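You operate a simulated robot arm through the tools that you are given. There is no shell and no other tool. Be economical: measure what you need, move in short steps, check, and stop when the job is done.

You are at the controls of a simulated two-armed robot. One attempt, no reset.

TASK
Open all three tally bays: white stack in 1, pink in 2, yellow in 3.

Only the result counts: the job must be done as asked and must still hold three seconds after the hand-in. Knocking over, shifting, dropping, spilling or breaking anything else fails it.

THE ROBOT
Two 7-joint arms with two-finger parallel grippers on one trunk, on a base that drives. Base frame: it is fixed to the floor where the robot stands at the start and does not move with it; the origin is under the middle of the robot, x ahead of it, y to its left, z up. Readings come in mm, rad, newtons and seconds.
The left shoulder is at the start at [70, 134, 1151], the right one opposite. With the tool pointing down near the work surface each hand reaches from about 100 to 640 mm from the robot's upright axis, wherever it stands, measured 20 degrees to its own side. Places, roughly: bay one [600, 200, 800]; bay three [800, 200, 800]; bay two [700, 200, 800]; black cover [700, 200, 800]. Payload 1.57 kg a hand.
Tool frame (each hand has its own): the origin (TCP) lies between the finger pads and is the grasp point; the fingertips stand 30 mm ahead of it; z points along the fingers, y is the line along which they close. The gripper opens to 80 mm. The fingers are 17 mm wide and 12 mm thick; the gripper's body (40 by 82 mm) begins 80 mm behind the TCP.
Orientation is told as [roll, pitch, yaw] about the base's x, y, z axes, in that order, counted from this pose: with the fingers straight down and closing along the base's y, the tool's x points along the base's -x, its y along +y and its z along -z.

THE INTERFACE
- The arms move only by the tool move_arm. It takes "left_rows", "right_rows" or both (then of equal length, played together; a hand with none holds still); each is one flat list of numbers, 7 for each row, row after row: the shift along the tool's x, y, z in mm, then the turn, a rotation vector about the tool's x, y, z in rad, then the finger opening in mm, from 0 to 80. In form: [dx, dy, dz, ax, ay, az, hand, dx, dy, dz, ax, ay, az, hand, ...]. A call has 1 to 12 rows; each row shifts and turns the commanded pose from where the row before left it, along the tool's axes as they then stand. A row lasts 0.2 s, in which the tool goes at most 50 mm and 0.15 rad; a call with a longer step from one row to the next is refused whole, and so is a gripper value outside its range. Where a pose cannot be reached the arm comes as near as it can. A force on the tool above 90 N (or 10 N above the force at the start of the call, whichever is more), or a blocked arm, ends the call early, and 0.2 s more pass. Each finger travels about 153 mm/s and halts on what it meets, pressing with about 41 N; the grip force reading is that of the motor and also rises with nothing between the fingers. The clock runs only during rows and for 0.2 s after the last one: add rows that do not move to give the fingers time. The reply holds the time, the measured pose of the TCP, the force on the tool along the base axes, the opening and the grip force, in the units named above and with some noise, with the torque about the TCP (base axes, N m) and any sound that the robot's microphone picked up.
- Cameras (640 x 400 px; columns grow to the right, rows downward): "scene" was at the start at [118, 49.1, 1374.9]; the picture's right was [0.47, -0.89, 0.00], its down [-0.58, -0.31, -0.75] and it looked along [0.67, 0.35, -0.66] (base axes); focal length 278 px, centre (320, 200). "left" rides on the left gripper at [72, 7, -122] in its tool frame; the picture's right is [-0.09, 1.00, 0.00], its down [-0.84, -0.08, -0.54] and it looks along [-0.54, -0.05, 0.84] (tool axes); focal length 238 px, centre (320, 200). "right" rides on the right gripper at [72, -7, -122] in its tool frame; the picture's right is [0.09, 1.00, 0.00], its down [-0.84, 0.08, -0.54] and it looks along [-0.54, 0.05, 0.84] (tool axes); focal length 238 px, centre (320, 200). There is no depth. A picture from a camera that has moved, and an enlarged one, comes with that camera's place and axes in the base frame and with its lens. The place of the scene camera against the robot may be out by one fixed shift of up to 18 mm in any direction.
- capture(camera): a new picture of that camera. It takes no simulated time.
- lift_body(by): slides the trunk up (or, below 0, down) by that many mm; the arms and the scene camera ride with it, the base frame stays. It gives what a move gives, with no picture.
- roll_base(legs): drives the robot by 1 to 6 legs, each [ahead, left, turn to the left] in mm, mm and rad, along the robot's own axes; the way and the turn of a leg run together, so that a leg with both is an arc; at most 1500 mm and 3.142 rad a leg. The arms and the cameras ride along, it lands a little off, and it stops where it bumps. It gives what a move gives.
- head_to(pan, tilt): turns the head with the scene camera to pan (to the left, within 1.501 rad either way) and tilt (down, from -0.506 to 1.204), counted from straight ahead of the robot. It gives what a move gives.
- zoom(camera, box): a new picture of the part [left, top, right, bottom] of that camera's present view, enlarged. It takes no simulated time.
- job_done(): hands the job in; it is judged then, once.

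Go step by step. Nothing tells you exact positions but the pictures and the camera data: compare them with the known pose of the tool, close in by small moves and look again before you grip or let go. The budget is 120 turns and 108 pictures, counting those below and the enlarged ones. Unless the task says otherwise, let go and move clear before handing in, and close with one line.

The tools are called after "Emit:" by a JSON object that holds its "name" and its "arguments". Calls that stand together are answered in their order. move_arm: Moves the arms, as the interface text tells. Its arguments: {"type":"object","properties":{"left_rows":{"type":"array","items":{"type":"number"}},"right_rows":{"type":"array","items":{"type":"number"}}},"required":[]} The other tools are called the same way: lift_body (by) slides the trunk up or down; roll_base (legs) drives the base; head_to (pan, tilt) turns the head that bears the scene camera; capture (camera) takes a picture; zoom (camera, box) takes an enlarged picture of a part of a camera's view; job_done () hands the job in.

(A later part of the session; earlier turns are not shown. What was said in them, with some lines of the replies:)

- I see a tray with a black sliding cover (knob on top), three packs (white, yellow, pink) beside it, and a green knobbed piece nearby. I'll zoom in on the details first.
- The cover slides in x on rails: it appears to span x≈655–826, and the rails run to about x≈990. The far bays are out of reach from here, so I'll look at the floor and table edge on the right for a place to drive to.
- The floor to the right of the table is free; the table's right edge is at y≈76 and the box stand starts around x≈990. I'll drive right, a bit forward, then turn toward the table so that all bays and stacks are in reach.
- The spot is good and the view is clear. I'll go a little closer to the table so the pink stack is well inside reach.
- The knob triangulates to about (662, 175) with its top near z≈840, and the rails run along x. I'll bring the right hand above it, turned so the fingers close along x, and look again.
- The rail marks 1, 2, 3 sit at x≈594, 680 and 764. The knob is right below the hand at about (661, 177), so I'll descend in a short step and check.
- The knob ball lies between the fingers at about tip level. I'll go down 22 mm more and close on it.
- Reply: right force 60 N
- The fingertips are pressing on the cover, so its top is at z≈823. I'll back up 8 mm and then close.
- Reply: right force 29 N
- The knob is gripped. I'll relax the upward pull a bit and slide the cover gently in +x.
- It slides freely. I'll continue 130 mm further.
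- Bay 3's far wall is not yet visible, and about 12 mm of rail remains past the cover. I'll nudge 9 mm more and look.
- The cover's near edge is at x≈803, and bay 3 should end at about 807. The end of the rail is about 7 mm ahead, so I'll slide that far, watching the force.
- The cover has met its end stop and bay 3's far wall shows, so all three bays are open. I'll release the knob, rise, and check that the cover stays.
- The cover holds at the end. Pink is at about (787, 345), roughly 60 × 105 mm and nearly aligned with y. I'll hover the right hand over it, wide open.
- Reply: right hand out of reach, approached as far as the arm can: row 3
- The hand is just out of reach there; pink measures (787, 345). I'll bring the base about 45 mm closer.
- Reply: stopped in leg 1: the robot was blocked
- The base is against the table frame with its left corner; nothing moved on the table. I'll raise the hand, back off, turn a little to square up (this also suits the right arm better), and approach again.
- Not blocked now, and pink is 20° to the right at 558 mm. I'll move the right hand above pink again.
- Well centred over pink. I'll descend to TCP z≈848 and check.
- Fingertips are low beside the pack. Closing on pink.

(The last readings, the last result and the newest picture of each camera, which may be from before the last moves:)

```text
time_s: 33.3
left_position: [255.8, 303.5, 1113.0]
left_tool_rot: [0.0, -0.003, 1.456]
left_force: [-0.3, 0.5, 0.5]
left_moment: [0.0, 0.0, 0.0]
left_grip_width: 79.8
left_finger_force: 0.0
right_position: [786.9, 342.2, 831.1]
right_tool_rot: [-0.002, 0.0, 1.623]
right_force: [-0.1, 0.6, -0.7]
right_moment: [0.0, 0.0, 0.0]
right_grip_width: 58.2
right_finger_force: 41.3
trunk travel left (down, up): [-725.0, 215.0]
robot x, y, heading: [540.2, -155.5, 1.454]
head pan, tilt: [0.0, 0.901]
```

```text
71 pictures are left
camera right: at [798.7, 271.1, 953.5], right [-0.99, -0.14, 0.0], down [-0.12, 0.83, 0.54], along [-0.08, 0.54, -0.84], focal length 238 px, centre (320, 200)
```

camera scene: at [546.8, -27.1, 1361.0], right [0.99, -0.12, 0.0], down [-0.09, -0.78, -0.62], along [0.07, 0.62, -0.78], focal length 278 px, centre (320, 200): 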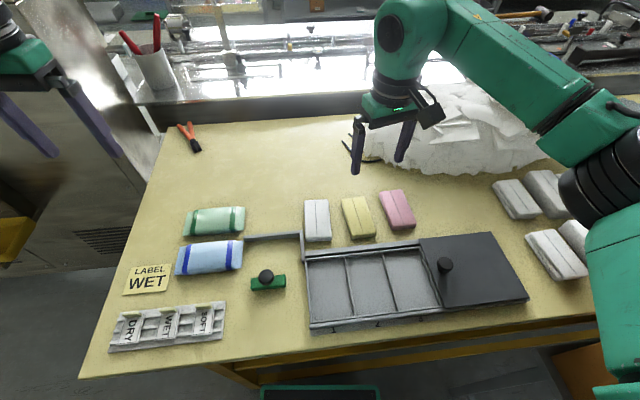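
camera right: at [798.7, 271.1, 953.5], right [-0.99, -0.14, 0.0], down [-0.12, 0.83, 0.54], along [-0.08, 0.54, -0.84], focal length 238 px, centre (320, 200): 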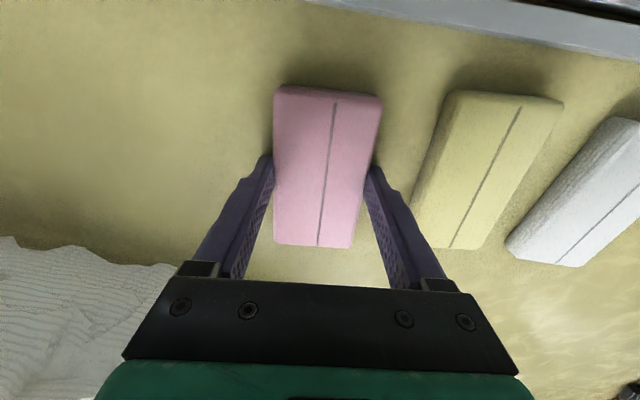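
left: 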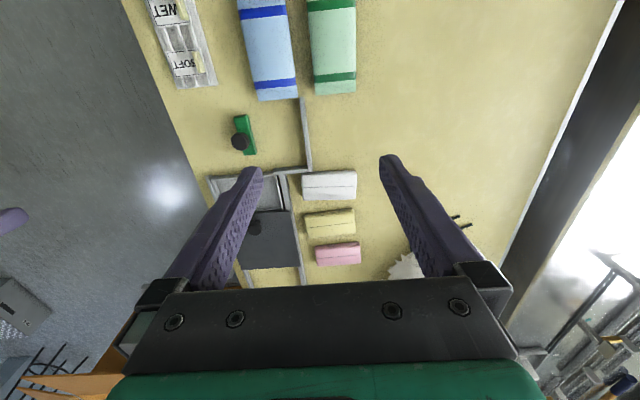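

Pink is held, 58 mm wide. Bay inner width is only about 80 mm, so the fingers must stay above the dividers; I'll regrip 8 mm higher.

Emit:
{"name": "move_arm", "arguments": {"right_rows": [0, 0, 0, 0, 0, 0, 66, 0, 0, -8, 0, 0, 0, 66, 0, 0, 0, 0, 0, 0, 50, 0, 0, 0, 0, 0, 0, 40, 0, 0, 0, 0, 0, 0, 40]}}

Emit:
{"name": "zoom", "arguments": {"camera": "scene", "box": [320, 150, 460, 250]}}

Emit:
{"name": "zoom", "arguments": {"camera": "scene", "box": [290, 220, 460, 340]}}

```text
time_s: 34.5
left_position: [255.9, 304.0, 1112.5]
left_tool_rot: [0.0, -0.002, 1.457]
left_force: [0.0, 0.2, 0.4]
left_moment: [-0.02, 0.01, 0.0]
left_grip_width: 80.1
left_finger_force: 0.1
right_position: [788.4, 343.8, 839.6]
right_tool_rot: [0.001, 0.0, 1.622]
right_force: [0.5, -0.2, 1.1]
right_moment: [-0.01, 0.02, -0.03]
right_grip_width: 57.9
right_finger_force: 40.7
trunk travel left (down, up): [-725.0, 215.0]
robot x, y, heading: [539.8, -158.8, 1.459]
head pan, tilt: [0.0, 0.901]
```

```text
4.00 times, centred on (390, 200) of scene
camera zoom: at [546.8, -21.6, 1360.4], right [0.99, -0.12, 0.0], down [-0.09, -0.78, -0.62], along [0.07, 0.62, -0.78], focal length 1111 px, centre (40, 200)
```

zoom: 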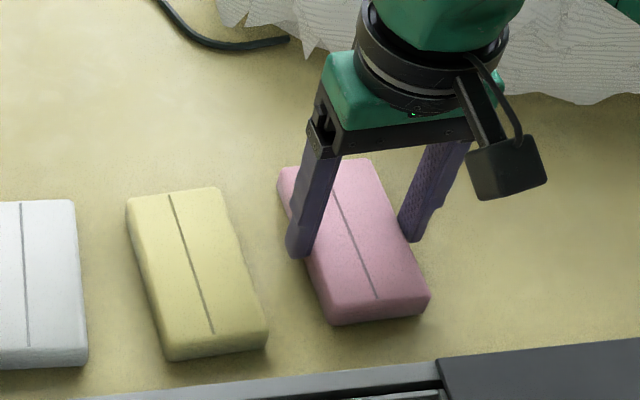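

```text
3.33 times, centred on (375, 280) of scene
camera zoom: at [546.8, -21.6, 1360.4], right [0.99, -0.12, 0.0], down [-0.09, -0.78, -0.62], along [0.07, 0.62, -0.78], focal length 926 px, centre (137, -67)
```

zoom: 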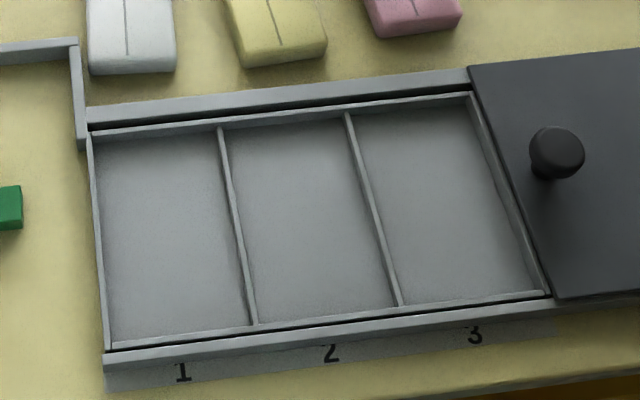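

Held firmly near the pack's top. I'll lift and carry pink above bay 2, at about (681, 170).

Emit:
{"name": "move_arm", "arguments": {"right_rows": [0, 0, -30, 0, 0, 0, 38, 0, 0, -40, 0, 0, 0, 38, 34, 22.6, 0, 0, 0, 0.01, 38, 34, 22.6, 0, 0, 0, 0.01, 38, 34, 22.6, 0, 0, 0, 0.01, 38, 34, 22.6, 0, 0, 0, 0, 38, 33, 22.6, 0, 0, 0, 0, 38, 0, 0, 0, 0, 0, 0, 38]}}

Emit:
{"name": "capture", "arguments": {"camera": "right"}}

Emit:
{"name": "capture", "arguments": {"camera": "scene"}}

```text
time_s: 36.3
left_position: [256.4, 303.3, 1111.5]
left_tool_rot: [0.0, -0.004, 1.455]
left_force: [0.8, -0.7, 0.5]
left_moment: [-0.03, 0.0, 0.0]
left_grip_width: 80.1
left_finger_force: 0.1
right_position: [681.3, 167.2, 910.9]
right_tool_rot: [0.0, -0.001, 1.59]
right_force: [0.5, 0.5, -0.6]
right_moment: [0.0, -0.02, 0.03]
right_grip_width: 58.2
right_finger_force: 41.0
trunk travel left (down, up): [-725.0, 215.0]
robot x, y, heading: [540.3, -157.4, 1.458]
head pan, tilt: [0.0, 0.901]
```

```text
68 pictures are left
camera right: at [689.9, 95.1, 1032.2], right [-0.99, -0.11, 0.0], down [-0.09, 0.84, 0.54], along [-0.06, 0.54, -0.84], focal length 238 px, centre (320, 200)
```

right: 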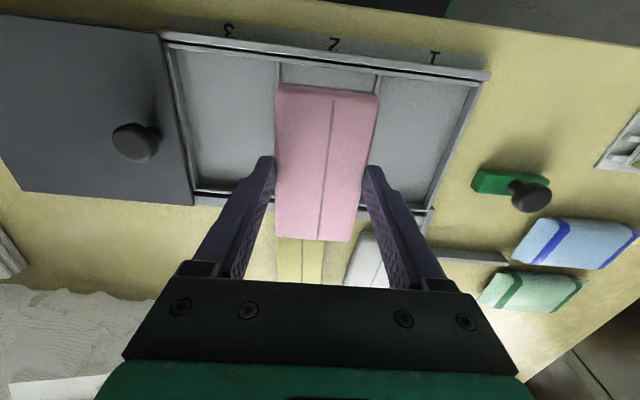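

```text
67 pictures are left
camera scene: at [547.2, -21.1, 1360.4], right [0.99, -0.12, 0.0], down [-0.09, -0.78, -0.62], along [0.07, 0.62, -0.78], focal length 278 px, centre (320, 200)
```

scene: 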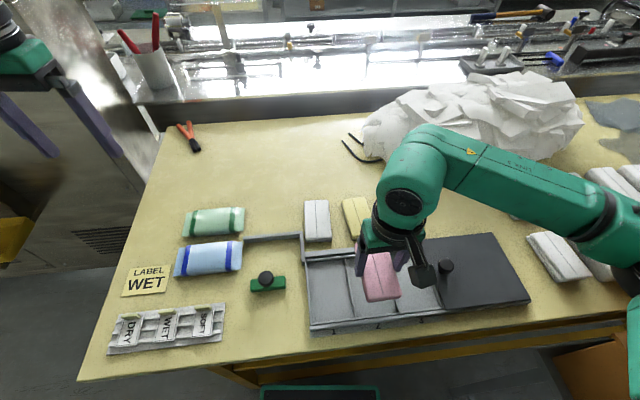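

Pink is well aligned over bay 2 (bay centre ≈ (680, 172)). I'll descend to just above the floor and look.

Emit:
{"name": "move_arm", "arguments": {"right_rows": [0, 1, 20, 0, 0, 0.012, 38, 0, 0, 20, 0, 0, 0, 38, 0, 0, 15, 0, 0, 0, 38, 0, 0, 0, 0, 0, 0, 38]}}

Emit:
{"name": "capture", "arguments": {"camera": "right"}}

Emit:
{"name": "zoom", "arguments": {"camera": "scene", "box": [290, 220, 460, 340]}}

```text
time_s: 37.3
left_position: [255.6, 301.9, 1112.1]
left_tool_rot: [0.0, -0.002, 1.455]
left_force: [-0.2, -0.6, 0.1]
left_moment: [0.0, 0.01, -0.01]
left_grip_width: 79.9
left_finger_force: 0.1
right_position: [679.9, 169.0, 854.1]
right_tool_rot: [0.0, 0.001, 1.579]
right_force: [-0.5, -0.5, 0.0]
right_moment: [0.0, 0.0, 0.01]
right_grip_width: 58.5
right_finger_force: 40.8
trunk travel left (down, up): [-725.0, 215.0]
robot x, y, heading: [536.8, -159.8, 1.456]
head pan, tilt: [0.0, 0.901]
```

```text
66 pictures are left
camera right: at [687.2, 96.5, 975.5], right [-0.99, -0.1, 0.0], down [-0.08, 0.84, 0.54], along [-0.06, 0.54, -0.84], focal length 238 px, centre (320, 200)
```

right: 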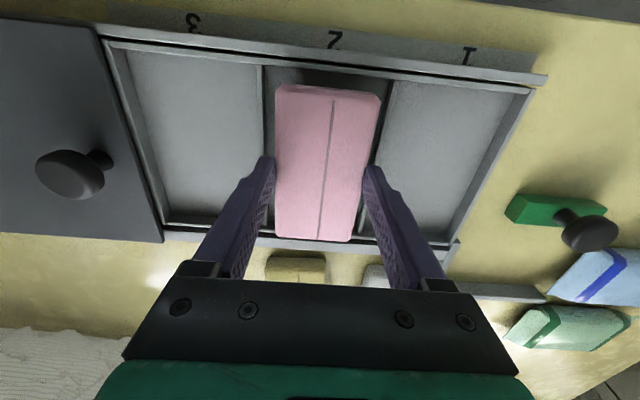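

```text
3.33 times, centred on (375, 280) of scene
camera zoom: at [546.8, -21.6, 1360.4], right [0.99, -0.12, 0.0], down [-0.09, -0.78, -0.62], along [0.07, 0.62, -0.78], focal length 926 px, centre (137, -67)
```

zoom: 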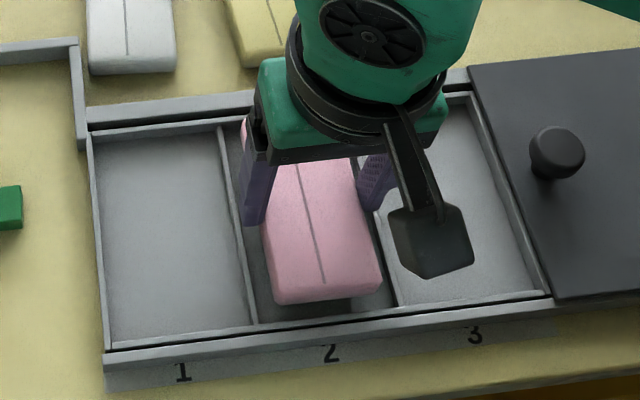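

Centred well. I'll lower in small steps until the pack rests.

Emit:
{"name": "move_arm", "arguments": {"right_rows": [0, 0, 4, 0, 0, 0, 38, 0, 0, 3, 0, 0, 0, 38, 0, 0, 0, 0, 0, 0, 38]}}

Emit:
{"name": "zoom", "arguments": {"camera": "scene", "box": [290, 220, 460, 340]}}

```text
time_s: 38.1
left_position: [254.3, 302.5, 1113.9]
left_tool_rot: [0.001, -0.002, 1.455]
left_force: [-0.1, 0.0, -0.2]
left_moment: [-0.02, 0.02, -0.03]
left_grip_width: 79.9
left_finger_force: 0.0
right_position: [679.1, 169.3, 846.7]
right_tool_rot: [0.0, 0.002, 1.58]
right_force: [-0.5, 0.0, -0.5]
right_moment: [0.0, -0.01, 0.03]
right_grip_width: 58.0
right_finger_force: 41.2
trunk travel left (down, up): [-725.0, 215.0]
robot x, y, heading: [537.7, -156.0, 1.457]
head pan, tilt: [0.0, 0.901]
```

```text
3.33 times, centred on (375, 280) of scene
camera zoom: at [546.8, -21.6, 1360.4], right [0.99, -0.12, 0.0], down [-0.09, -0.78, -0.62], along [0.07, 0.62, -0.78], focal length 926 px, centre (137, -67)
```

zoom: 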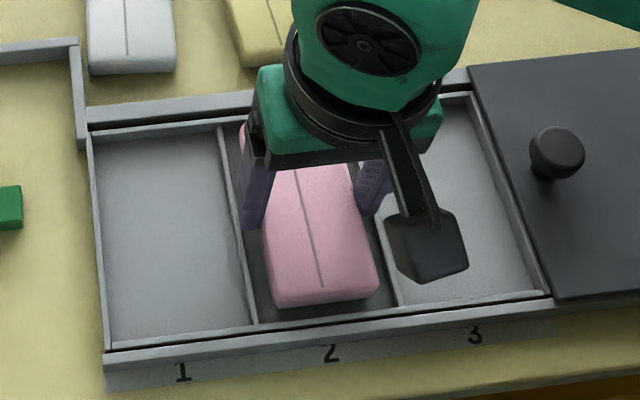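

Emit:
{"name": "move_arm", "arguments": {"right_rows": [0, 0, 2, 0, 0, 0, 38, 0, 0, 2, 0, 0, 0, 38, 0, 0, 0, 0, 0, 0, 38]}}

Emit:
{"name": "zoom", "arguments": {"camera": "scene", "box": [320, 230, 430, 330]}}

```text
time_s: 38.9
left_position: [255.5, 301.1, 1113.5]
left_tool_rot: [0.001, -0.003, 1.456]
left_force: [0.2, 0.5, 0.0]
left_moment: [-0.01, 0.01, -0.02]
left_grip_width: 80.0
left_finger_force: 0.0
right_position: [680.3, 170.0, 842.4]
right_tool_rot: [0.001, -0.003, 1.578]
right_force: [0.3, 1.6, 16.7]
right_moment: [-0.13, -0.07, -0.01]
right_grip_width: 58.2
right_finger_force: 40.8
trunk travel left (down, up): [-725.0, 215.0]
robot x, y, heading: [539.7, -158.6, 1.452]
head pan, tilt: [0.0, 0.901]
```

```text
4.00 times, centred on (375, 280) of scene
camera zoom: at [546.4, -23.1, 1360.9], right [0.99, -0.12, 0.0], down [-0.09, -0.78, -0.62], along [0.07, 0.62, -0.78], focal length 1111 px, centre (100, -120)
```

zoom: 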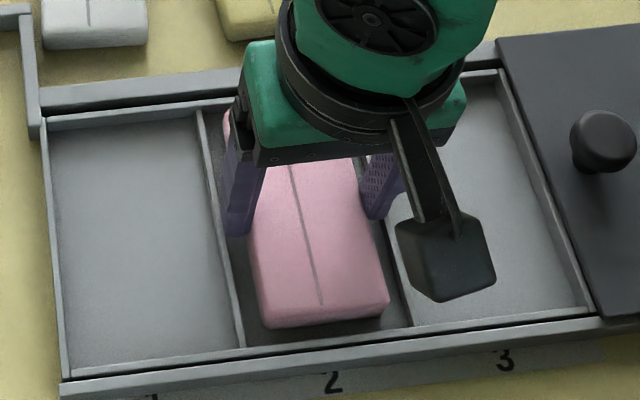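

Contact at 17 N: pink is resting in bay 2. Releasing gently and rising.

Emit:
{"name": "move_arm", "arguments": {"right_rows": [0, 0, -1, 0, 0, 0, 60, 0, 0, 0, 0, 0, 0, 65, 0, 0, -1, 0, 0, 0, 66, 0, 0, -20, 0, 0, 0, 66, 0, 0, -40, 0, 0, 0, 80, -40, 0, -30, 0, 0, 0, 80, -40, 0, 0, 0, 0, -0.05, 80, -20, 0, 0, 0, 0, -0.05, 80, 0, 0, 0, 0, 0, 0, 80]}}

Emit:
{"name": "zoom", "arguments": {"camera": "scene", "box": [270, 180, 470, 330]}}

Emit:
{"name": "capture", "arguments": {"camera": "right"}}

```text
time_s: 40.9
left_position: [256.1, 302.1, 1112.7]
left_tool_rot: [0.0, -0.002, 1.454]
left_force: [-0.3, 0.1, -1.0]
left_moment: [0.01, 0.01, -0.03]
left_grip_width: 80.1
left_finger_force: 0.1
right_position: [675.6, 269.8, 936.4]
right_tool_rot: [-0.001, -0.001, 1.679]
right_force: [-0.1, 0.5, 0.1]
right_moment: [0.0, 0.0, 0.01]
right_grip_width: 80.0
right_finger_force: 0.1
trunk travel left (down, up): [-725.0, 215.0]
robot x, y, heading: [542.0, -159.6, 1.456]
head pan, tilt: [0.0, 0.901]
```

```text
2.67 times, centred on (370, 255) of scene
camera zoom: at [546.9, -21.7, 1360.4], right [0.99, -0.12, 0.0], down [-0.09, -0.78, -0.62], along [0.07, 0.62, -0.78], focal length 741 px, centre (187, 53)
```

zoom: 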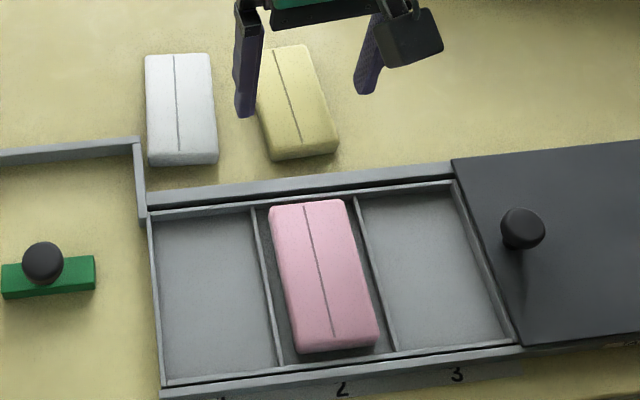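

```text
61 pictures are left
camera right: at [690.8, 197.8, 1058.0], right [-0.98, -0.2, 0.0], down [-0.17, 0.82, 0.54], along [-0.11, 0.53, -0.84], focal length 238 px, centre (320, 200)
```

right: 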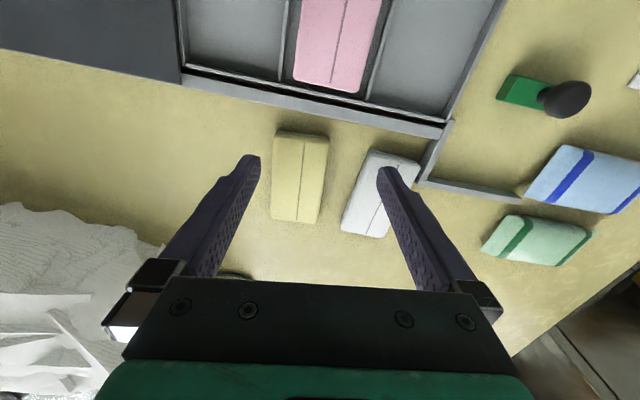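

Pink sits nicely in bay 2. Yellow is at about (690, 333), tilted ≈0.075 rad; I'll move above it.

Emit:
{"name": "move_arm", "arguments": {"right_rows": [-30, -9, 10, 0, 0, 0.034, 76, -31, -9.5, 20, 0, 0, 0, 76, 0, 0, 46, 0, 0, 0, 76, 0, 0, 0, 0, 0, 0, 76]}}

Emit:
{"name": "capture", "arguments": {"camera": "right"}}

Emit:
{"name": "zoom", "arguments": {"camera": "scene", "box": [290, 170, 430, 270]}}

```text
time_s: 41.9
left_position: [255.3, 303.8, 1111.5]
left_tool_rot: [-0.001, -0.001, 1.455]
left_force: [-0.8, -0.9, 0.4]
left_moment: [-0.03, 0.01, 0.01]
left_grip_width: 79.8
left_finger_force: 0.0
right_position: [689.3, 329.1, 858.2]
right_tool_rot: [0.0, 0.0, 1.645]
right_force: [0.0, 0.5, -0.3]
right_moment: [-0.03, 0.03, -0.02]
right_grip_width: 75.7
right_finger_force: 0.1
trunk travel left (down, up): [-725.0, 215.0]
robot x, y, heading: [539.9, -159.1, 1.456]
head pan, tilt: [0.0, 0.901]
```

```text
60 pictures are left
camera right: at [701.3, 258.3, 980.9], right [-0.99, -0.17, 0.0], down [-0.14, 0.83, 0.54], along [-0.09, 0.54, -0.84], focal length 238 px, centre (320, 200)
```

right: 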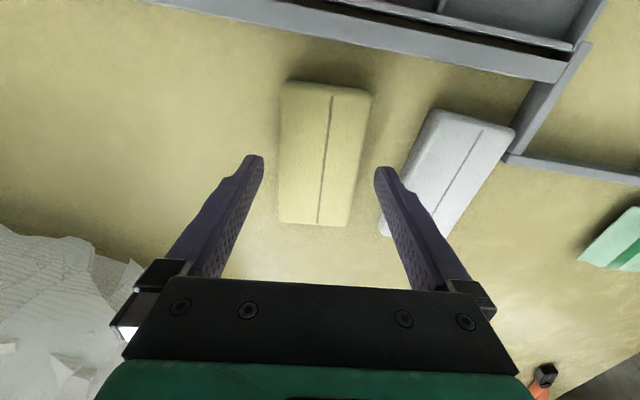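

```text
4.00 times, centred on (360, 220) of scene
camera zoom: at [546.6, -21.7, 1360.4], right [0.99, -0.12, 0.0], down [-0.09, -0.78, -0.62], along [0.07, 0.62, -0.78], focal length 1111 px, centre (160, 120)
```

zoom: 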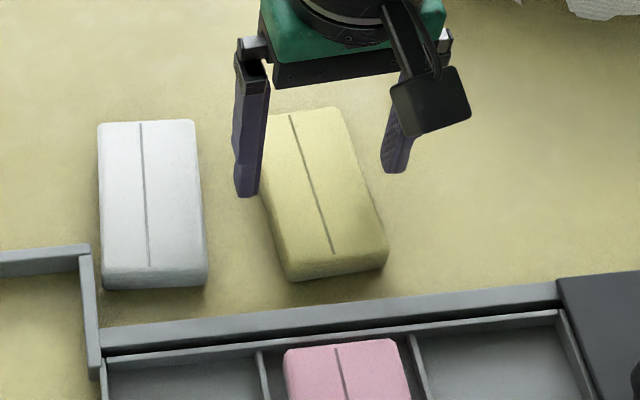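

Aligned. Descending to z≈840 and gripping yellow.

Emit:
{"name": "move_arm", "arguments": {"right_rows": [0, 1, 10, 0, 0, 0, 76, 0, 0, 8.5, 0, 0, 0, 76, 0, 0, 0, 0, 0, 0, 65, 0, 0, 0, 0, 0, 0, 50, 0, 0, 0, 0, 0, 0, 40, 0, 0, 0, 0, 0, 0, 38]}}

Emit:
{"name": "capture", "arguments": {"camera": "right"}}

```text
time_s: 43.3
left_position: [255.1, 303.8, 1112.6]
left_tool_rot: [-0.001, -0.001, 1.456]
left_force: [0.9, 0.0, 0.6]
left_moment: [-0.04, -0.03, -0.03]
left_grip_width: 79.7
left_finger_force: 0.0
right_position: [688.6, 331.1, 839.1]
right_tool_rot: [0.0, 0.0, 1.646]
right_force: [0.7, -0.2, 0.4]
right_moment: [0.01, -0.01, 0.0]
right_grip_width: 58.3
right_finger_force: 41.1
trunk travel left (down, up): [-725.0, 215.0]
robot x, y, heading: [538.1, -154.6, 1.459]
head pan, tilt: [0.0, 0.901]
```

```text
58 pictures are left
camera right: at [700.7, 259.8, 962.3], right [-0.99, -0.17, 0.0], down [-0.14, 0.83, 0.54], along [-0.09, 0.53, -0.84], focal length 238 px, centre (320, 200)
```

right: 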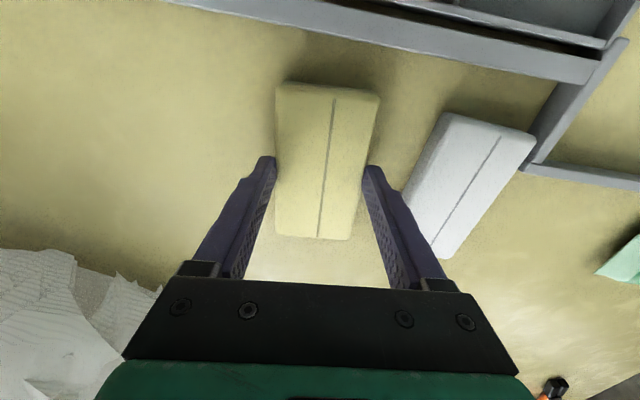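

Yellow gripped the same way. Lifting and carrying to above bay 3 (target ≈ (763, 169.5), keeping clear of the cover's edge).

Emit:
{"name": "move_arm", "arguments": {"right_rows": [0, 0, -30, 0, 0, 0.034, 38, 0, 0, -40, 0, 0, 0.034, 38, 32.4, -14.7, 0, 0, 0, 0, 38, 32.4, -14.7, 0, 0, 0, 0, 38, 32.4, -14.7, 0, 0, 0, 0, 38, 32.4, -14.7, 0, 0, 0, 0, 38, 32.4, -14.6, 0, 0, 0, 0, 38, 0, 0, 15, 0, 0, 0, 38, 0, 0, 0, 0, 0, 0, 38]}}

Emit:
{"name": "capture", "arguments": {"camera": "right"}}

Emit:
{"name": "zoom", "arguments": {"camera": "scene", "box": [310, 220, 480, 340]}}

```text
time_s: 45.3
left_position: [254.9, 301.8, 1111.8]
left_tool_rot: [0.0, -0.002, 1.456]
left_force: [0.0, 0.1, 0.2]
left_moment: [0.01, -0.02, -0.03]
left_grip_width: 80.1
left_finger_force: 0.0
right_position: [765.6, 170.5, 892.0]
right_tool_rot: [-0.001, -0.001, 1.577]
right_force: [-0.1, -0.1, 0.0]
right_moment: [0.02, -0.01, -0.01]
right_grip_width: 58.1
right_finger_force: 41.4
trunk travel left (down, up): [-725.0, 215.0]
robot x, y, heading: [540.1, -155.5, 1.454]
head pan, tilt: [0.0, 0.901]
```

```text
57 pictures are left
camera right: at [772.6, 98.4, 1015.1], right [-1.0, -0.1, 0.0], down [-0.08, 0.84, 0.54], along [-0.05, 0.54, -0.84], focal length 238 px, centre (320, 200)
```

right: 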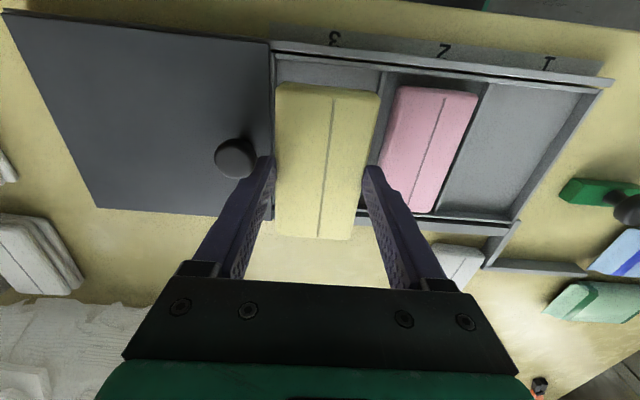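

```text
3.33 times, centred on (395, 280) of scene
camera zoom: at [546.9, -21.6, 1360.4], right [0.99, -0.12, 0.0], down [-0.09, -0.78, -0.62], along [0.07, 0.62, -0.78], focal length 926 px, centre (70, -67)
```

zoom: 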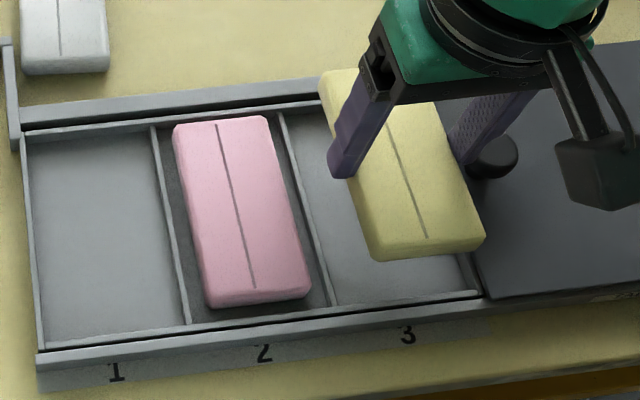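

A small shift to x≈763, then down to just above the floor.

Emit:
{"name": "move_arm", "arguments": {"right_rows": [0, 2.5, 5, 0, 0, 0, 38, 0, 0, 20, 0, 0, 0, 38, 0, 0, 13, 0, 0, 0, 38, 0, 0, 0, 0, 0, 0, 38]}}

Emit:
{"name": "capture", "arguments": {"camera": "right"}}

Emit:
{"name": "zoom", "arguments": {"camera": "scene", "box": [340, 230, 480, 330]}}

```text
time_s: 46.3
left_position: [255.4, 302.7, 1112.4]
left_tool_rot: [0.0, -0.001, 1.455]
left_force: [-0.3, -1.4, 0.2]
left_moment: [0.02, -0.03, -0.01]
left_grip_width: 80.0
left_finger_force: 0.2
right_position: [761.7, 171.3, 856.5]
right_tool_rot: [-0.001, 0.0, 1.577]
right_force: [-0.3, 0.5, -1.3]
right_moment: [-0.02, -0.03, 0.05]
right_grip_width: 57.9
right_finger_force: 41.2
trunk travel left (down, up): [-725.0, 215.0]
robot x, y, heading: [538.5, -154.0, 1.458]
head pan, tilt: [0.0, 0.901]
```

```text
55 pictures are left
camera right: at [769.8, 98.4, 978.6], right [-1.0, -0.1, 0.0], down [-0.08, 0.84, 0.54], along [-0.05, 0.54, -0.84], focal length 238 px, centre (320, 200)
```

right: 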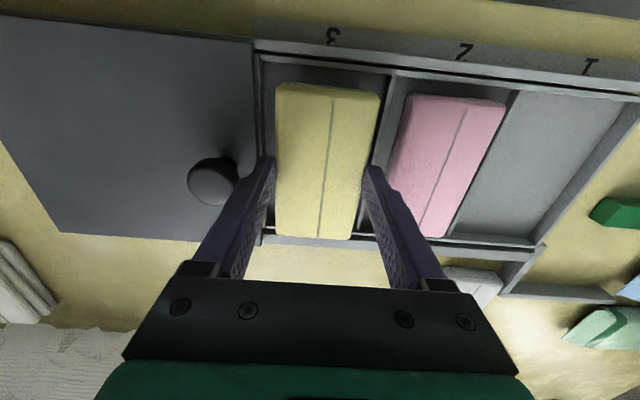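

```text
4.00 times, centred on (410, 280) of scene
camera zoom: at [546.7, -21.5, 1360.4], right [0.99, -0.12, 0.0], down [-0.09, -0.78, -0.62], along [0.07, 0.62, -0.78], focal length 1111 px, centre (-40, -120)
```

zoom: 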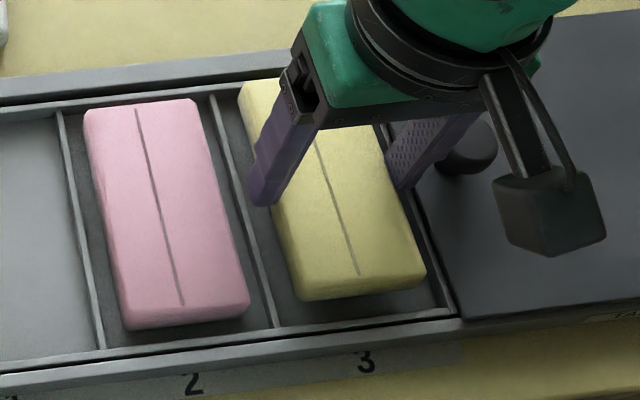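

Emit:
{"name": "move_arm", "arguments": {"right_rows": [0, 0, 6, 0, 0, 0, 38, 0, 0, 4, 0, 0, 0, 38, 0, 0, 2, 0, 0, 0, 38, 0, 0, 2, 0, 0, 0, 38, 0, 0, 0, 0, 0, 0, 38]}}

Emit:
{"name": "zoom", "arguments": {"camera": "scene", "box": [340, 230, 480, 330]}}

```text
time_s: 47.5
left_position: [254.5, 301.9, 1113.3]
left_tool_rot: [0.0, -0.006, 1.455]
left_force: [-0.2, -0.2, 0.0]
left_moment: [0.0, 0.01, -0.01]
left_grip_width: 80.3
left_finger_force: 0.2
right_position: [762.1, 171.6, 843.6]
right_tool_rot: [-0.001, -0.005, 1.576]
right_force: [2.3, 1.9, 18.7]
right_moment: [-0.21, -0.11, -0.03]
right_grip_width: 57.9
right_finger_force: 41.0
trunk travel left (down, up): [-725.0, 215.0]
robot x, y, heading: [537.4, -153.6, 1.458]
head pan, tilt: [0.0, 0.901]
```

```text
4.00 times, centred on (410, 280) of scene
camera zoom: at [546.1, -23.2, 1360.9], right [0.99, -0.12, 0.0], down [-0.09, -0.78, -0.62], along [0.07, 0.62, -0.78], focal length 1111 px, centre (-40, -120)
```

zoom: 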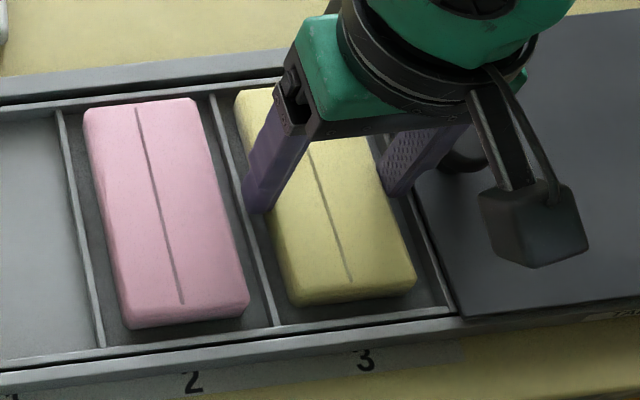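

Contact felt; yellow rests in bay 3. Opening just a little, then straight up.

Emit:
{"name": "move_arm", "arguments": {"right_rows": [0, 0, -1.5, 0, 0, 0, 58, 0, 0, 0, 0, 0, 0, 62, 0, 0, 0, 0, 0, 0, 63, 0, 0, -12, 0, 0, 0, 63, 0, 0, -40, 0, 0, 0, 64, 0, 0, -40, 0, 0, 0, 76, -45, 10, 0, 0, 0, 0, 76, -45, 30, 0, 0, 0, 0, 76, -10, 40, 0, 0, 0, -0.05, 76, 0, 40, 0, 0, 0, -0.05, 76, 0, 0, 0, 0, 0, 0, 76]}}

Emit:
{"name": "zoom", "arguments": {"camera": "scene", "box": [270, 180, 470, 330]}}

Emit:
{"name": "capture", "arguments": {"camera": "right"}}

```text
refused: row 8 steps farther than a row can; nothing moved
```

```text
2.67 times, centred on (370, 255) of scene
camera zoom: at [546.1, -23.2, 1360.9], right [0.99, -0.12, 0.0], down [-0.09, -0.78, -0.62], along [0.07, 0.62, -0.78], focal length 741 px, centre (187, 53)
```

zoom: 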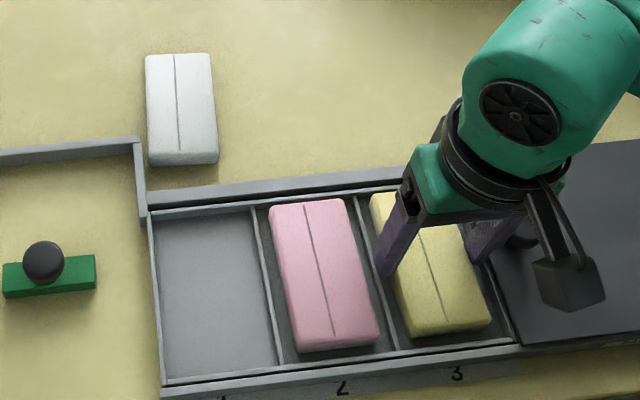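

```text
51 pictures are left
camera right: at [769.4, 97.9, 966.6], right [-1.0, -0.1, 0.0], down [-0.08, 0.83, 0.55], along [-0.05, 0.54, -0.84], focal length 238 px, centre (320, 200)
```

right: 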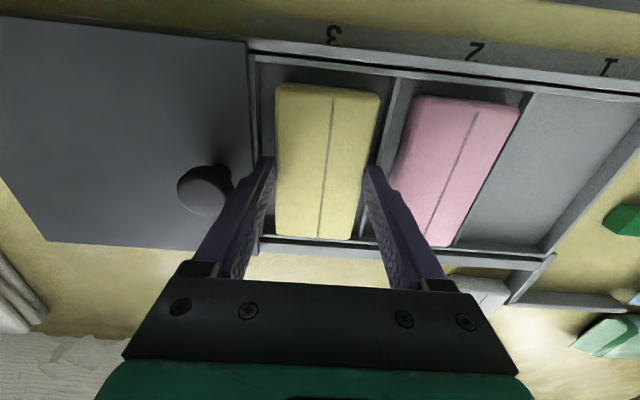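

One row was too long, so I repeat it with shorter steps.

Emit:
{"name": "move_arm", "arguments": {"right_rows": [0, 0, -1.5, 0, 0, 0, 58, 0, 0, 0, 0, 0, 0, 62, 0, 0, 0, 0, 0, 0, 63, 0, 0, -12, 0, 0, 0, 63, 0, 0, -40, 0, 0, 0, 64, 0, 0, -40, 0, 0, 0, 76, -40, 20, 0, 0, 0, 0, 76, -40, 25, 0, 0, 0, 0, 76, -10, 40, 0, 0, 0, -0.05, 76, 0, 40, 0, 0, 0, -0.05, 76, 0, 0, 0, 0, 0, 0, 76]}}

Emit:
{"name": "zoom", "arguments": {"camera": "scene", "box": [270, 180, 470, 330]}}

Emit:
{"name": "capture", "arguments": {"camera": "right"}}

```text
time_s: 49.9
left_position: [256.2, 302.6, 1112.1]
left_tool_rot: [0.002, -0.002, 1.455]
left_force: [0.2, 0.3, 0.2]
left_moment: [0.05, 0.0, -0.03]
left_grip_width: 79.9
left_finger_force: 0.1
right_position: [637.8, 257.4, 937.8]
right_tool_rot: [0.0, 0.001, 1.678]
right_force: [-0.4, 0.3, 0.2]
right_moment: [-0.01, 0.01, 0.02]
right_grip_width: 76.1
right_finger_force: 0.2
trunk travel left (down, up): [-725.0, 215.0]
robot x, y, heading: [538.2, -156.4, 1.454]
head pan, tilt: [0.0, 0.901]
```

```text
2.67 times, centred on (370, 255) of scene
camera zoom: at [547.8, -21.7, 1360.4], right [0.99, -0.12, 0.0], down [-0.09, -0.78, -0.62], along [0.07, 0.62, -0.78], focal length 741 px, centre (187, 53)
```

zoom: 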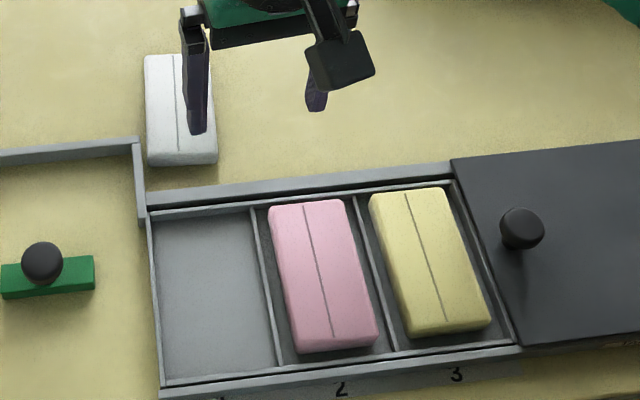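

```text
49 pictures are left
camera right: at [653.1, 185.9, 1059.7], right [-0.98, -0.2, 0.0], down [-0.17, 0.82, 0.54], along [-0.11, 0.53, -0.84], focal length 238 px, centre (320, 200)
```

right: 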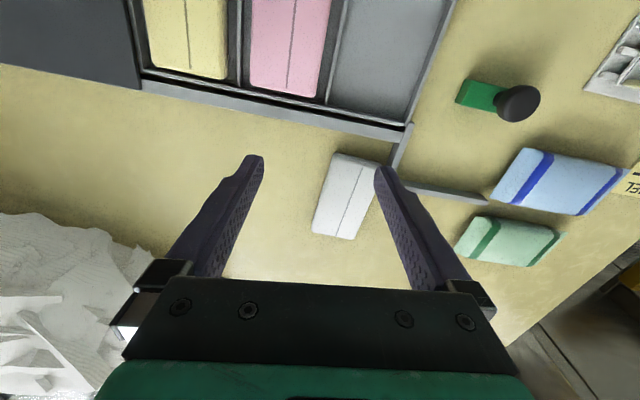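

Both are seated well and the cover hasn't moved. White is at about (593, 334), aligned with y; I'll move above it.

Emit:
{"name": "move_arm", "arguments": {"right_rows": [0, 0, 0, 0, 0, 0.1, 76, -38, 22, 0, 0, 0, 0, 76, -39, 22.3, 10, 0, 0, 0, 76, 0, 0, 40, 0, 0, 0, 76, 0, 0, 29, 0, 0, 0, 76, 0, 0, 0, 0, 0, 0, 76]}}

Emit:
{"name": "capture", "arguments": {"camera": "right"}}

Emit:
{"name": "zoom", "arguments": {"camera": "scene", "box": [250, 170, 390, 270]}}

```text
time_s: 51.3
left_position: [255.5, 301.8, 1111.0]
left_tool_rot: [0.001, -0.001, 1.454]
left_force: [-0.4, 0.1, -0.3]
left_moment: [-0.02, -0.02, -0.01]
left_grip_width: 79.8
left_finger_force: 0.0
right_position: [590.6, 335.3, 857.9]
right_tool_rot: [-0.001, 0.0, 1.578]
right_force: [0.4, 0.1, 0.4]
right_moment: [-0.04, -0.01, 0.02]
right_grip_width: 75.9
right_finger_force: 0.0
trunk travel left (down, up): [-725.0, 215.0]
robot x, y, heading: [539.9, -156.0, 1.454]
head pan, tilt: [0.0, 0.901]
```

```text
48 pictures are left
camera right: at [598.2, 262.3, 980.9], right [-1.0, -0.1, 0.0], down [-0.08, 0.84, 0.54], along [-0.05, 0.54, -0.84], focal length 238 px, centre (320, 200)
```

right: 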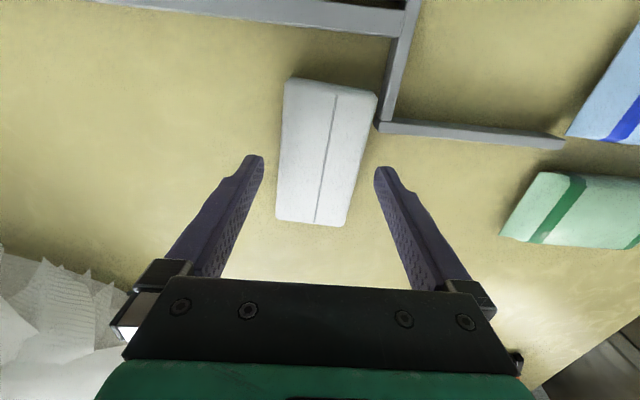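

```text
4.00 times, centred on (320, 220) of scene
camera zoom: at [546.3, -21.6, 1360.4], right [0.99, -0.12, 0.0], down [-0.09, -0.78, -0.62], along [0.07, 0.62, -0.78], focal length 1111 px, centre (320, 120)
```

zoom: 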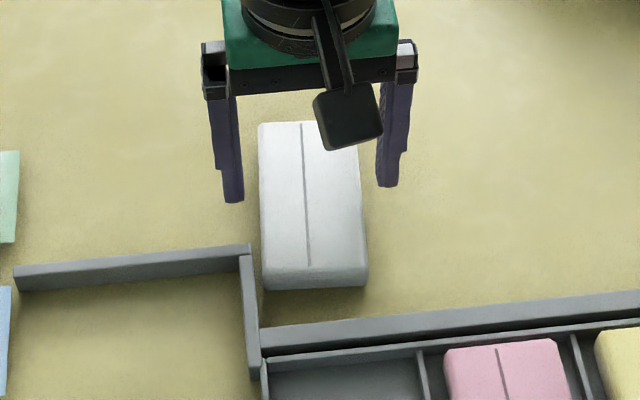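

White is turned slightly clockwise relative to the hand; I'll turn the hand 0.055 rad and recheck.

Emit:
{"name": "move_arm", "arguments": {"right_rows": [0, 0, 0, 0, 0, 0.055, 76, 0, 0, 0, 0, 0, 0, 76]}}

Emit:
{"name": "capture", "arguments": {"camera": "right"}}

```text
time_s: 51.9
left_position: [254.9, 303.6, 1112.9]
left_tool_rot: [0.0, -0.001, 1.456]
left_force: [-0.4, 0.2, -0.6]
left_moment: [-0.02, 0.03, 0.04]
left_grip_width: 79.6
left_finger_force: 0.1
right_position: [591.0, 334.8, 858.7]
right_tool_rot: [-0.001, 0.0, 1.523]
right_force: [-0.1, -0.6, -0.2]
right_moment: [-0.01, -0.01, -0.04]
right_grip_width: 76.2
right_finger_force: 0.0
trunk travel left (down, up): [-725.0, 215.0]
robot x, y, heading: [540.2, -155.8, 1.459]
head pan, tilt: [0.0, 0.901]
```

```text
46 pictures are left
camera right: at [594.3, 262.3, 980.3], right [-1.0, -0.04, 0.0], down [-0.04, 0.84, 0.54], along [-0.02, 0.54, -0.84], focal length 238 px, centre (320, 200)
```

right: 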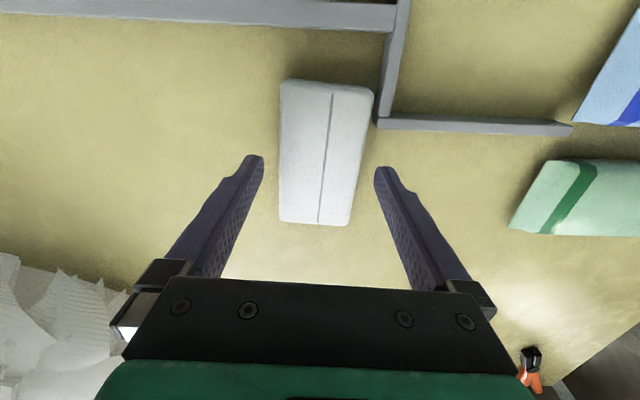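

Aligned now. Descend to z≈840 and grip.

Emit:
{"name": "move_arm", "arguments": {"right_rows": [0, 1, 10, 0, 0, 0, 76, 0, 0, 8.5, 0, 0, 0, 76, 0, 0, 0, 0, 0, 0, 65, 0, 0, 0, 0, 0, 0, 50, 0, 0, 0, 0, 0, 0, 40, 0, 0, 0, 0, 0, 0, 38]}}

Emit:
{"name": "capture", "arguments": {"camera": "right"}}

```text
time_s: 53.3
left_position: [255.3, 302.0, 1113.1]
left_tool_rot: [0.0, -0.003, 1.455]
left_force: [0.1, -0.2, 0.5]
left_moment: [0.02, 0.03, 0.01]
left_grip_width: 80.0
left_finger_force: 0.2
right_position: [589.6, 335.0, 840.3]
right_tool_rot: [0.001, 0.0, 1.523]
right_force: [0.4, 0.3, -0.7]
right_moment: [0.04, 0.05, -0.02]
right_grip_width: 58.1
right_finger_force: 41.3
trunk travel left (down, up): [-725.0, 215.0]
robot x, y, heading: [537.9, -156.9, 1.46]
head pan, tilt: [0.0, 0.901]
```

```text
45 pictures are left
camera right: at [593.5, 263.1, 961.5], right [-1.0, -0.04, 0.0], down [-0.04, 0.84, 0.54], along [-0.02, 0.54, -0.84], focal length 238 px, centre (320, 200)
```

right: 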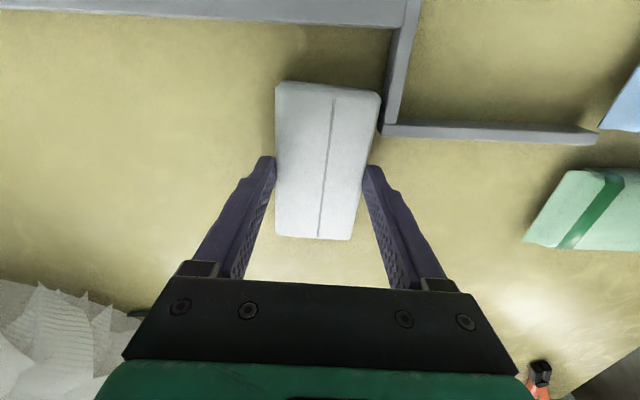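

White gripped. Lift straight up, square up, and carry to above bay 1 (≈(594.5, 171)).

Emit:
{"name": "move_arm", "arguments": {"right_rows": [0, 0, -30, 0, 0, 0, 38, 0, 0, -40, 0, 0, 0, 38, 0, 0, 0, 0, 0, -0.052, 38, 40, -1, 0, 0, 0, 0, 38, 40, -1, 0, 0, 0, 0, 38, 42, -1, 0, 0, 0, 0, 38, 42, -1, 0, 0, 0, 0, 38, 0, 0, 18, 0, 0, 0, 38, 0, 0, 0, 0, 0, 0, 38]}}

Emit:
{"name": "capture", "arguments": {"camera": "right"}}

Emit:
{"name": "zoom", "arguments": {"camera": "scene", "box": [270, 220, 440, 340]}}

```text
time_s: 55.3
left_position: [256.5, 302.5, 1113.0]
left_tool_rot: [0.0, -0.001, 1.457]
left_force: [0.0, 0.8, -0.7]
left_moment: [0.0, 0.0, 0.03]
left_grip_width: 80.1
left_finger_force: 0.1
right_position: [592.8, 169.0, 891.4]
right_tool_rot: [0.0, -0.003, 1.574]
right_force: [0.1, 0.0, 0.2]
right_moment: [-0.01, 0.01, -0.01]
right_grip_width: 58.3
right_finger_force: 41.0
trunk travel left (down, up): [-725.0, 215.0]
robot x, y, heading: [538.9, -154.2, 1.456]
head pan, tilt: [0.0, 0.901]
```

```text
44 pictures are left
camera right: at [600.4, 96.5, 1013.0], right [-1.0, -0.09, 0.0], down [-0.08, 0.84, 0.54], along [-0.05, 0.54, -0.84], focal length 238 px, centre (320, 200)
```

right: 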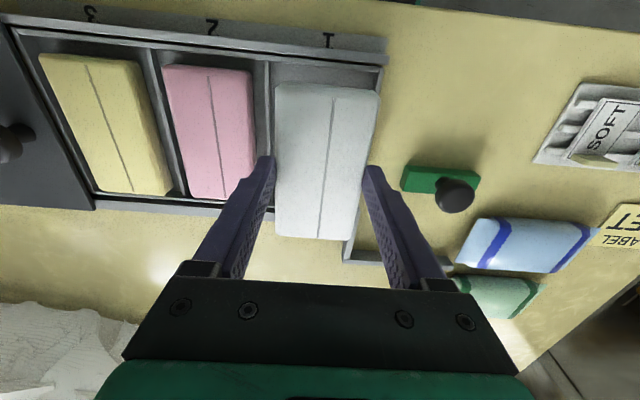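

```text
3.33 times, centred on (355, 280) of scene
camera zoom: at [546.7, -21.5, 1360.4], right [0.99, -0.12, 0.0], down [-0.09, -0.78, -0.62], along [0.07, 0.62, -0.78], focal length 926 px, centre (203, -67)
```

zoom: 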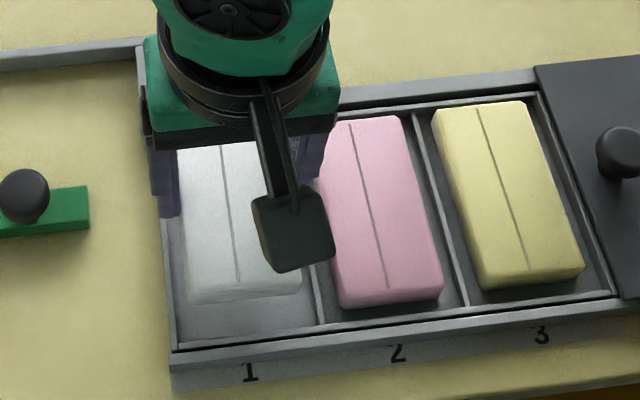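

Shift to x≈597, y≈171 so the outer finger stays clear of the end wall, then descend near the floor.

Emit:
{"name": "move_arm", "arguments": {"right_rows": [-2, -4.3, 5, 0, 0, 0, 38, 0, 0, 18, 0, 0, 0, 38, 0, 0, 13, 0, 0, 0, 38, 0, 0, 0, 0, 0, 0, 38]}}

Emit:
{"name": "capture", "arguments": {"camera": "right"}}

Emit:
{"name": "zoom", "arguments": {"camera": "scene", "box": [270, 220, 440, 340]}}

```text
time_s: 56.3
left_position: [255.5, 302.6, 1113.1]
left_tool_rot: [0.0, -0.003, 1.456]
left_force: [-0.2, 1.3, 0.4]
left_moment: [0.04, 0.01, -0.01]
left_grip_width: 79.9
left_finger_force: 0.0
right_position: [598.8, 173.4, 854.6]
right_tool_rot: [0.0, -0.001, 1.574]
right_force: [0.4, -1.0, 0.7]
right_moment: [0.01, -0.01, 0.0]
right_grip_width: 58.3
right_finger_force: 41.4
trunk travel left (down, up): [-725.0, 215.0]
robot x, y, heading: [541.0, -158.7, 1.456]
head pan, tilt: [0.0, 0.901]
```

```text
42 pictures are left
camera right: at [605.2, 99.8, 977.1], right [-1.0, -0.1, 0.0], down [-0.08, 0.84, 0.54], along [-0.05, 0.54, -0.84], focal length 238 px, centre (320, 200)
```

right: 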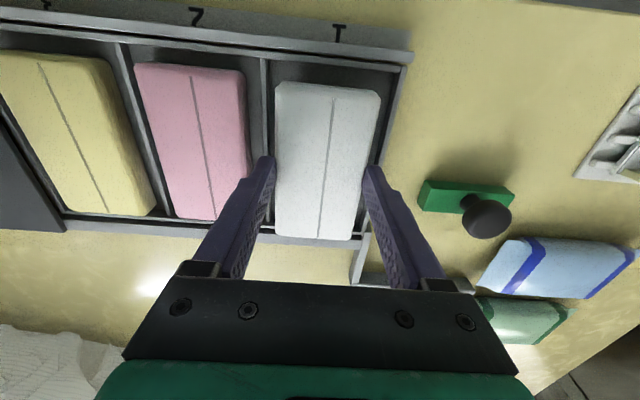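

```text
3.33 times, centred on (355, 280) of scene
camera zoom: at [546.8, -21.6, 1360.4], right [0.99, -0.12, 0.0], down [-0.09, -0.78, -0.62], along [0.07, 0.62, -0.78], focal length 926 px, centre (203, -67)
```

zoom: 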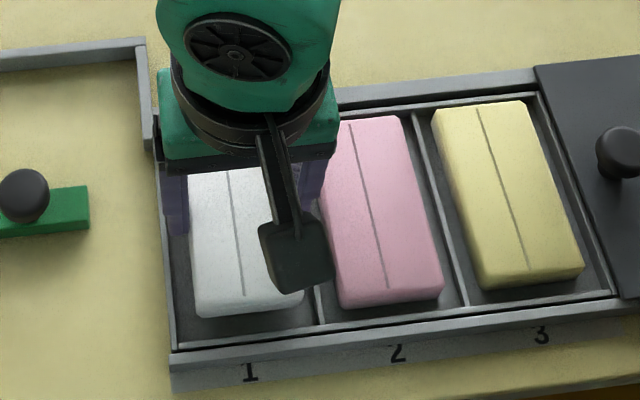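

Emit:
{"name": "move_arm", "arguments": {"right_rows": [2, 1, 4, 0, 0, 0, 38, 0, 0, 4, 0, 0, 0, 38, 0, 0, 2, 0, 0, 0, 38, 0, 0, 2, 0, 0, 0, 38, 0, 0, 0, 0, 0, 0, 38]}}

Emit:
{"name": "zoom", "arguments": {"camera": "scene", "box": [270, 220, 440, 340]}}

```text
time_s: 57.5
left_position: [255.0, 302.0, 1112.3]
left_tool_rot: [0.001, -0.003, 1.456]
left_force: [-0.9, 0.1, 0.3]
left_moment: [0.0, 0.03, -0.04]
left_grip_width: 80.0
left_finger_force: 0.1
right_position: [597.6, 170.8, 843.8]
right_tool_rot: [0.002, -0.002, 1.575]
right_force: [1.1, 1.5, 15.9]
right_moment: [-0.14, -0.26, -0.02]
right_grip_width: 58.1
right_finger_force: 40.8
trunk travel left (down, up): [-725.0, 215.0]
robot x, y, heading: [541.8, -155.4, 1.454]
head pan, tilt: [0.0, 0.901]
```

```text
3.33 times, centred on (355, 280) of scene
camera zoom: at [546.8, -22.8, 1360.8], right [0.99, -0.12, 0.0], down [-0.09, -0.78, -0.62], along [0.07, 0.62, -0.78], focal length 926 px, centre (203, -67)
```

zoom: 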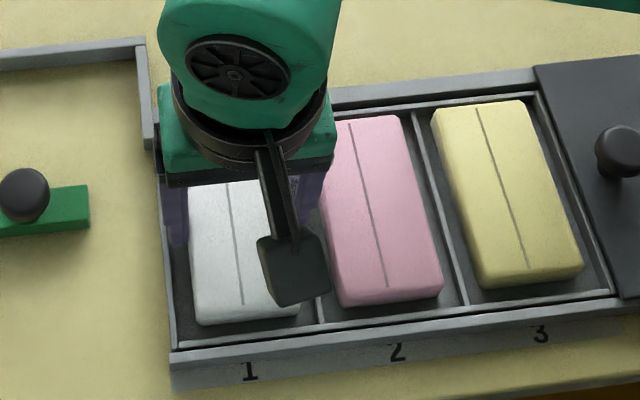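

White is resting in bay 1. Releasing and rising clear.

Emit:
{"name": "move_arm", "arguments": {"right_rows": [0, 0, -1.5, 0, 0, 0, 58, 0, 0, 0, 0, 0, 0, 62, 0, 0, 0, 0, 0, 0, 63, 0, 0, -12, 0, 0, 0, 63, 0, 0, -40, 0, 0, 0, 63, 0, 0, -45, 0, 0, 0, 70, 0, 0, -45, 0, 0, 0, 70, -40, 0, -20, 0, 0, 0, 70, -40, 0, 0, 0, 0, 0, 70, -40, 0, 0, 0, 0, 0, 70, 0, 0, 0, 0, 0, 0, 70]}}

Emit:
{"name": "capture", "arguments": {"camera": "scene"}}

Emit:
{"name": "zoom", "arguments": {"camera": "scene", "box": [290, 210, 490, 340]}}

Emit:
{"name": "capture", "arguments": {"camera": "right"}}

```text
time_s: 59.9
left_position: [256.0, 303.7, 1112.8]
left_tool_rot: [0.001, -0.004, 1.456]
left_force: [0.7, 0.4, 0.0]
left_moment: [-0.01, 0.03, 0.01]
left_grip_width: 80.1
left_finger_force: 0.0
right_position: [597.4, 289.0, 1006.6]
right_tool_rot: [0.0, -0.001, 1.574]
right_force: [0.5, 0.0, 0.1]
right_moment: [-0.03, 0.0, -0.02]
right_grip_width: 70.2
right_finger_force: 0.0
trunk travel left (down, up): [-725.0, 215.0]
robot x, y, heading: [537.8, -156.1, 1.458]
head pan, tilt: [0.0, 0.901]
```

```text
39 pictures are left
camera scene: at [547.0, -21.9, 1360.5], right [0.99, -0.12, 0.0], down [-0.09, -0.78, -0.62], along [0.07, 0.62, -0.78], focal length 278 px, centre (320, 200)
```

scene: 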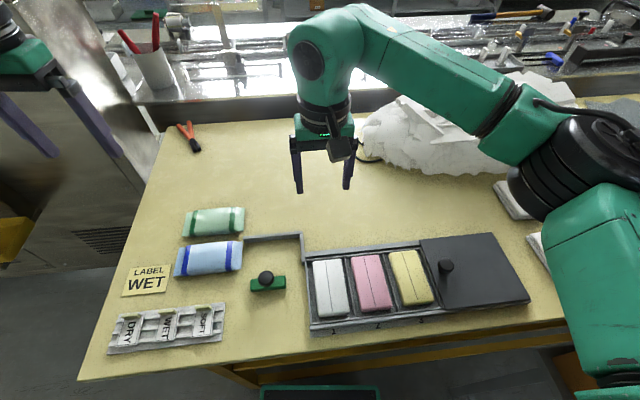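

```text
3.08 times, centred on (390, 275) of scene
camera zoom: at [547.0, -21.9, 1360.5], right [0.99, -0.12, 0.0], down [-0.09, -0.78, -0.62], along [0.07, 0.62, -0.78], focal length 854 px, centre (105, -31)
```

zoom: 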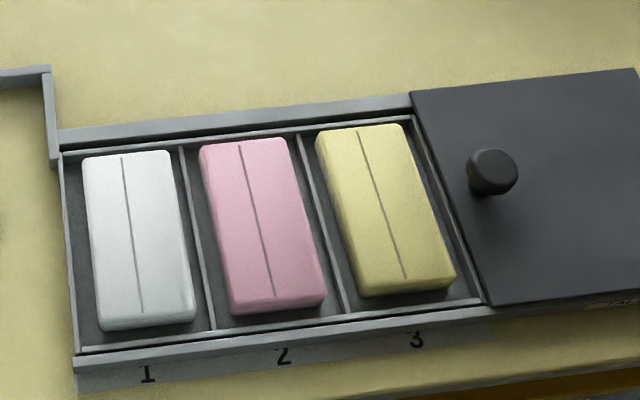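

```text
37 pictures are left
camera right: at [604.1, 217.2, 1128.6], right [-1.0, -0.1, 0.0], down [-0.08, 0.84, 0.54], along [-0.05, 0.54, -0.84], focal length 238 px, centre (320, 200)
```

right: 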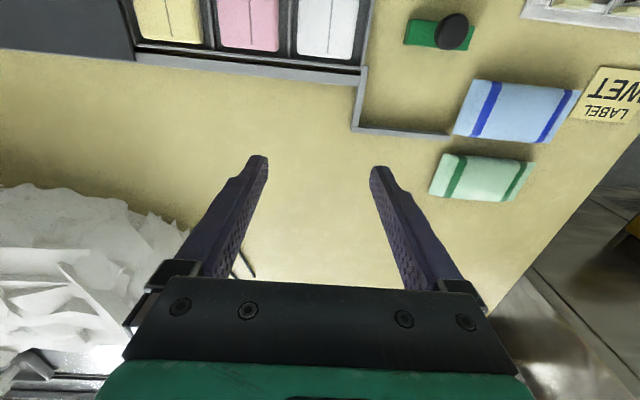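

White sits in bay 1, pink in 2 and yellow in 3. The cover is fully slid back and nothing else has moved, so I'm handing in.

Emit:
{"name": "job_done", "arguments": {}}

```text
The job is handed in.
```

All three tally bays are open, with white in bay 1, pink in bay 2 and yellow in bay 3. The job is handed in; while driving in, the base bumped the table frame once, but nothing shifted in the pictures.
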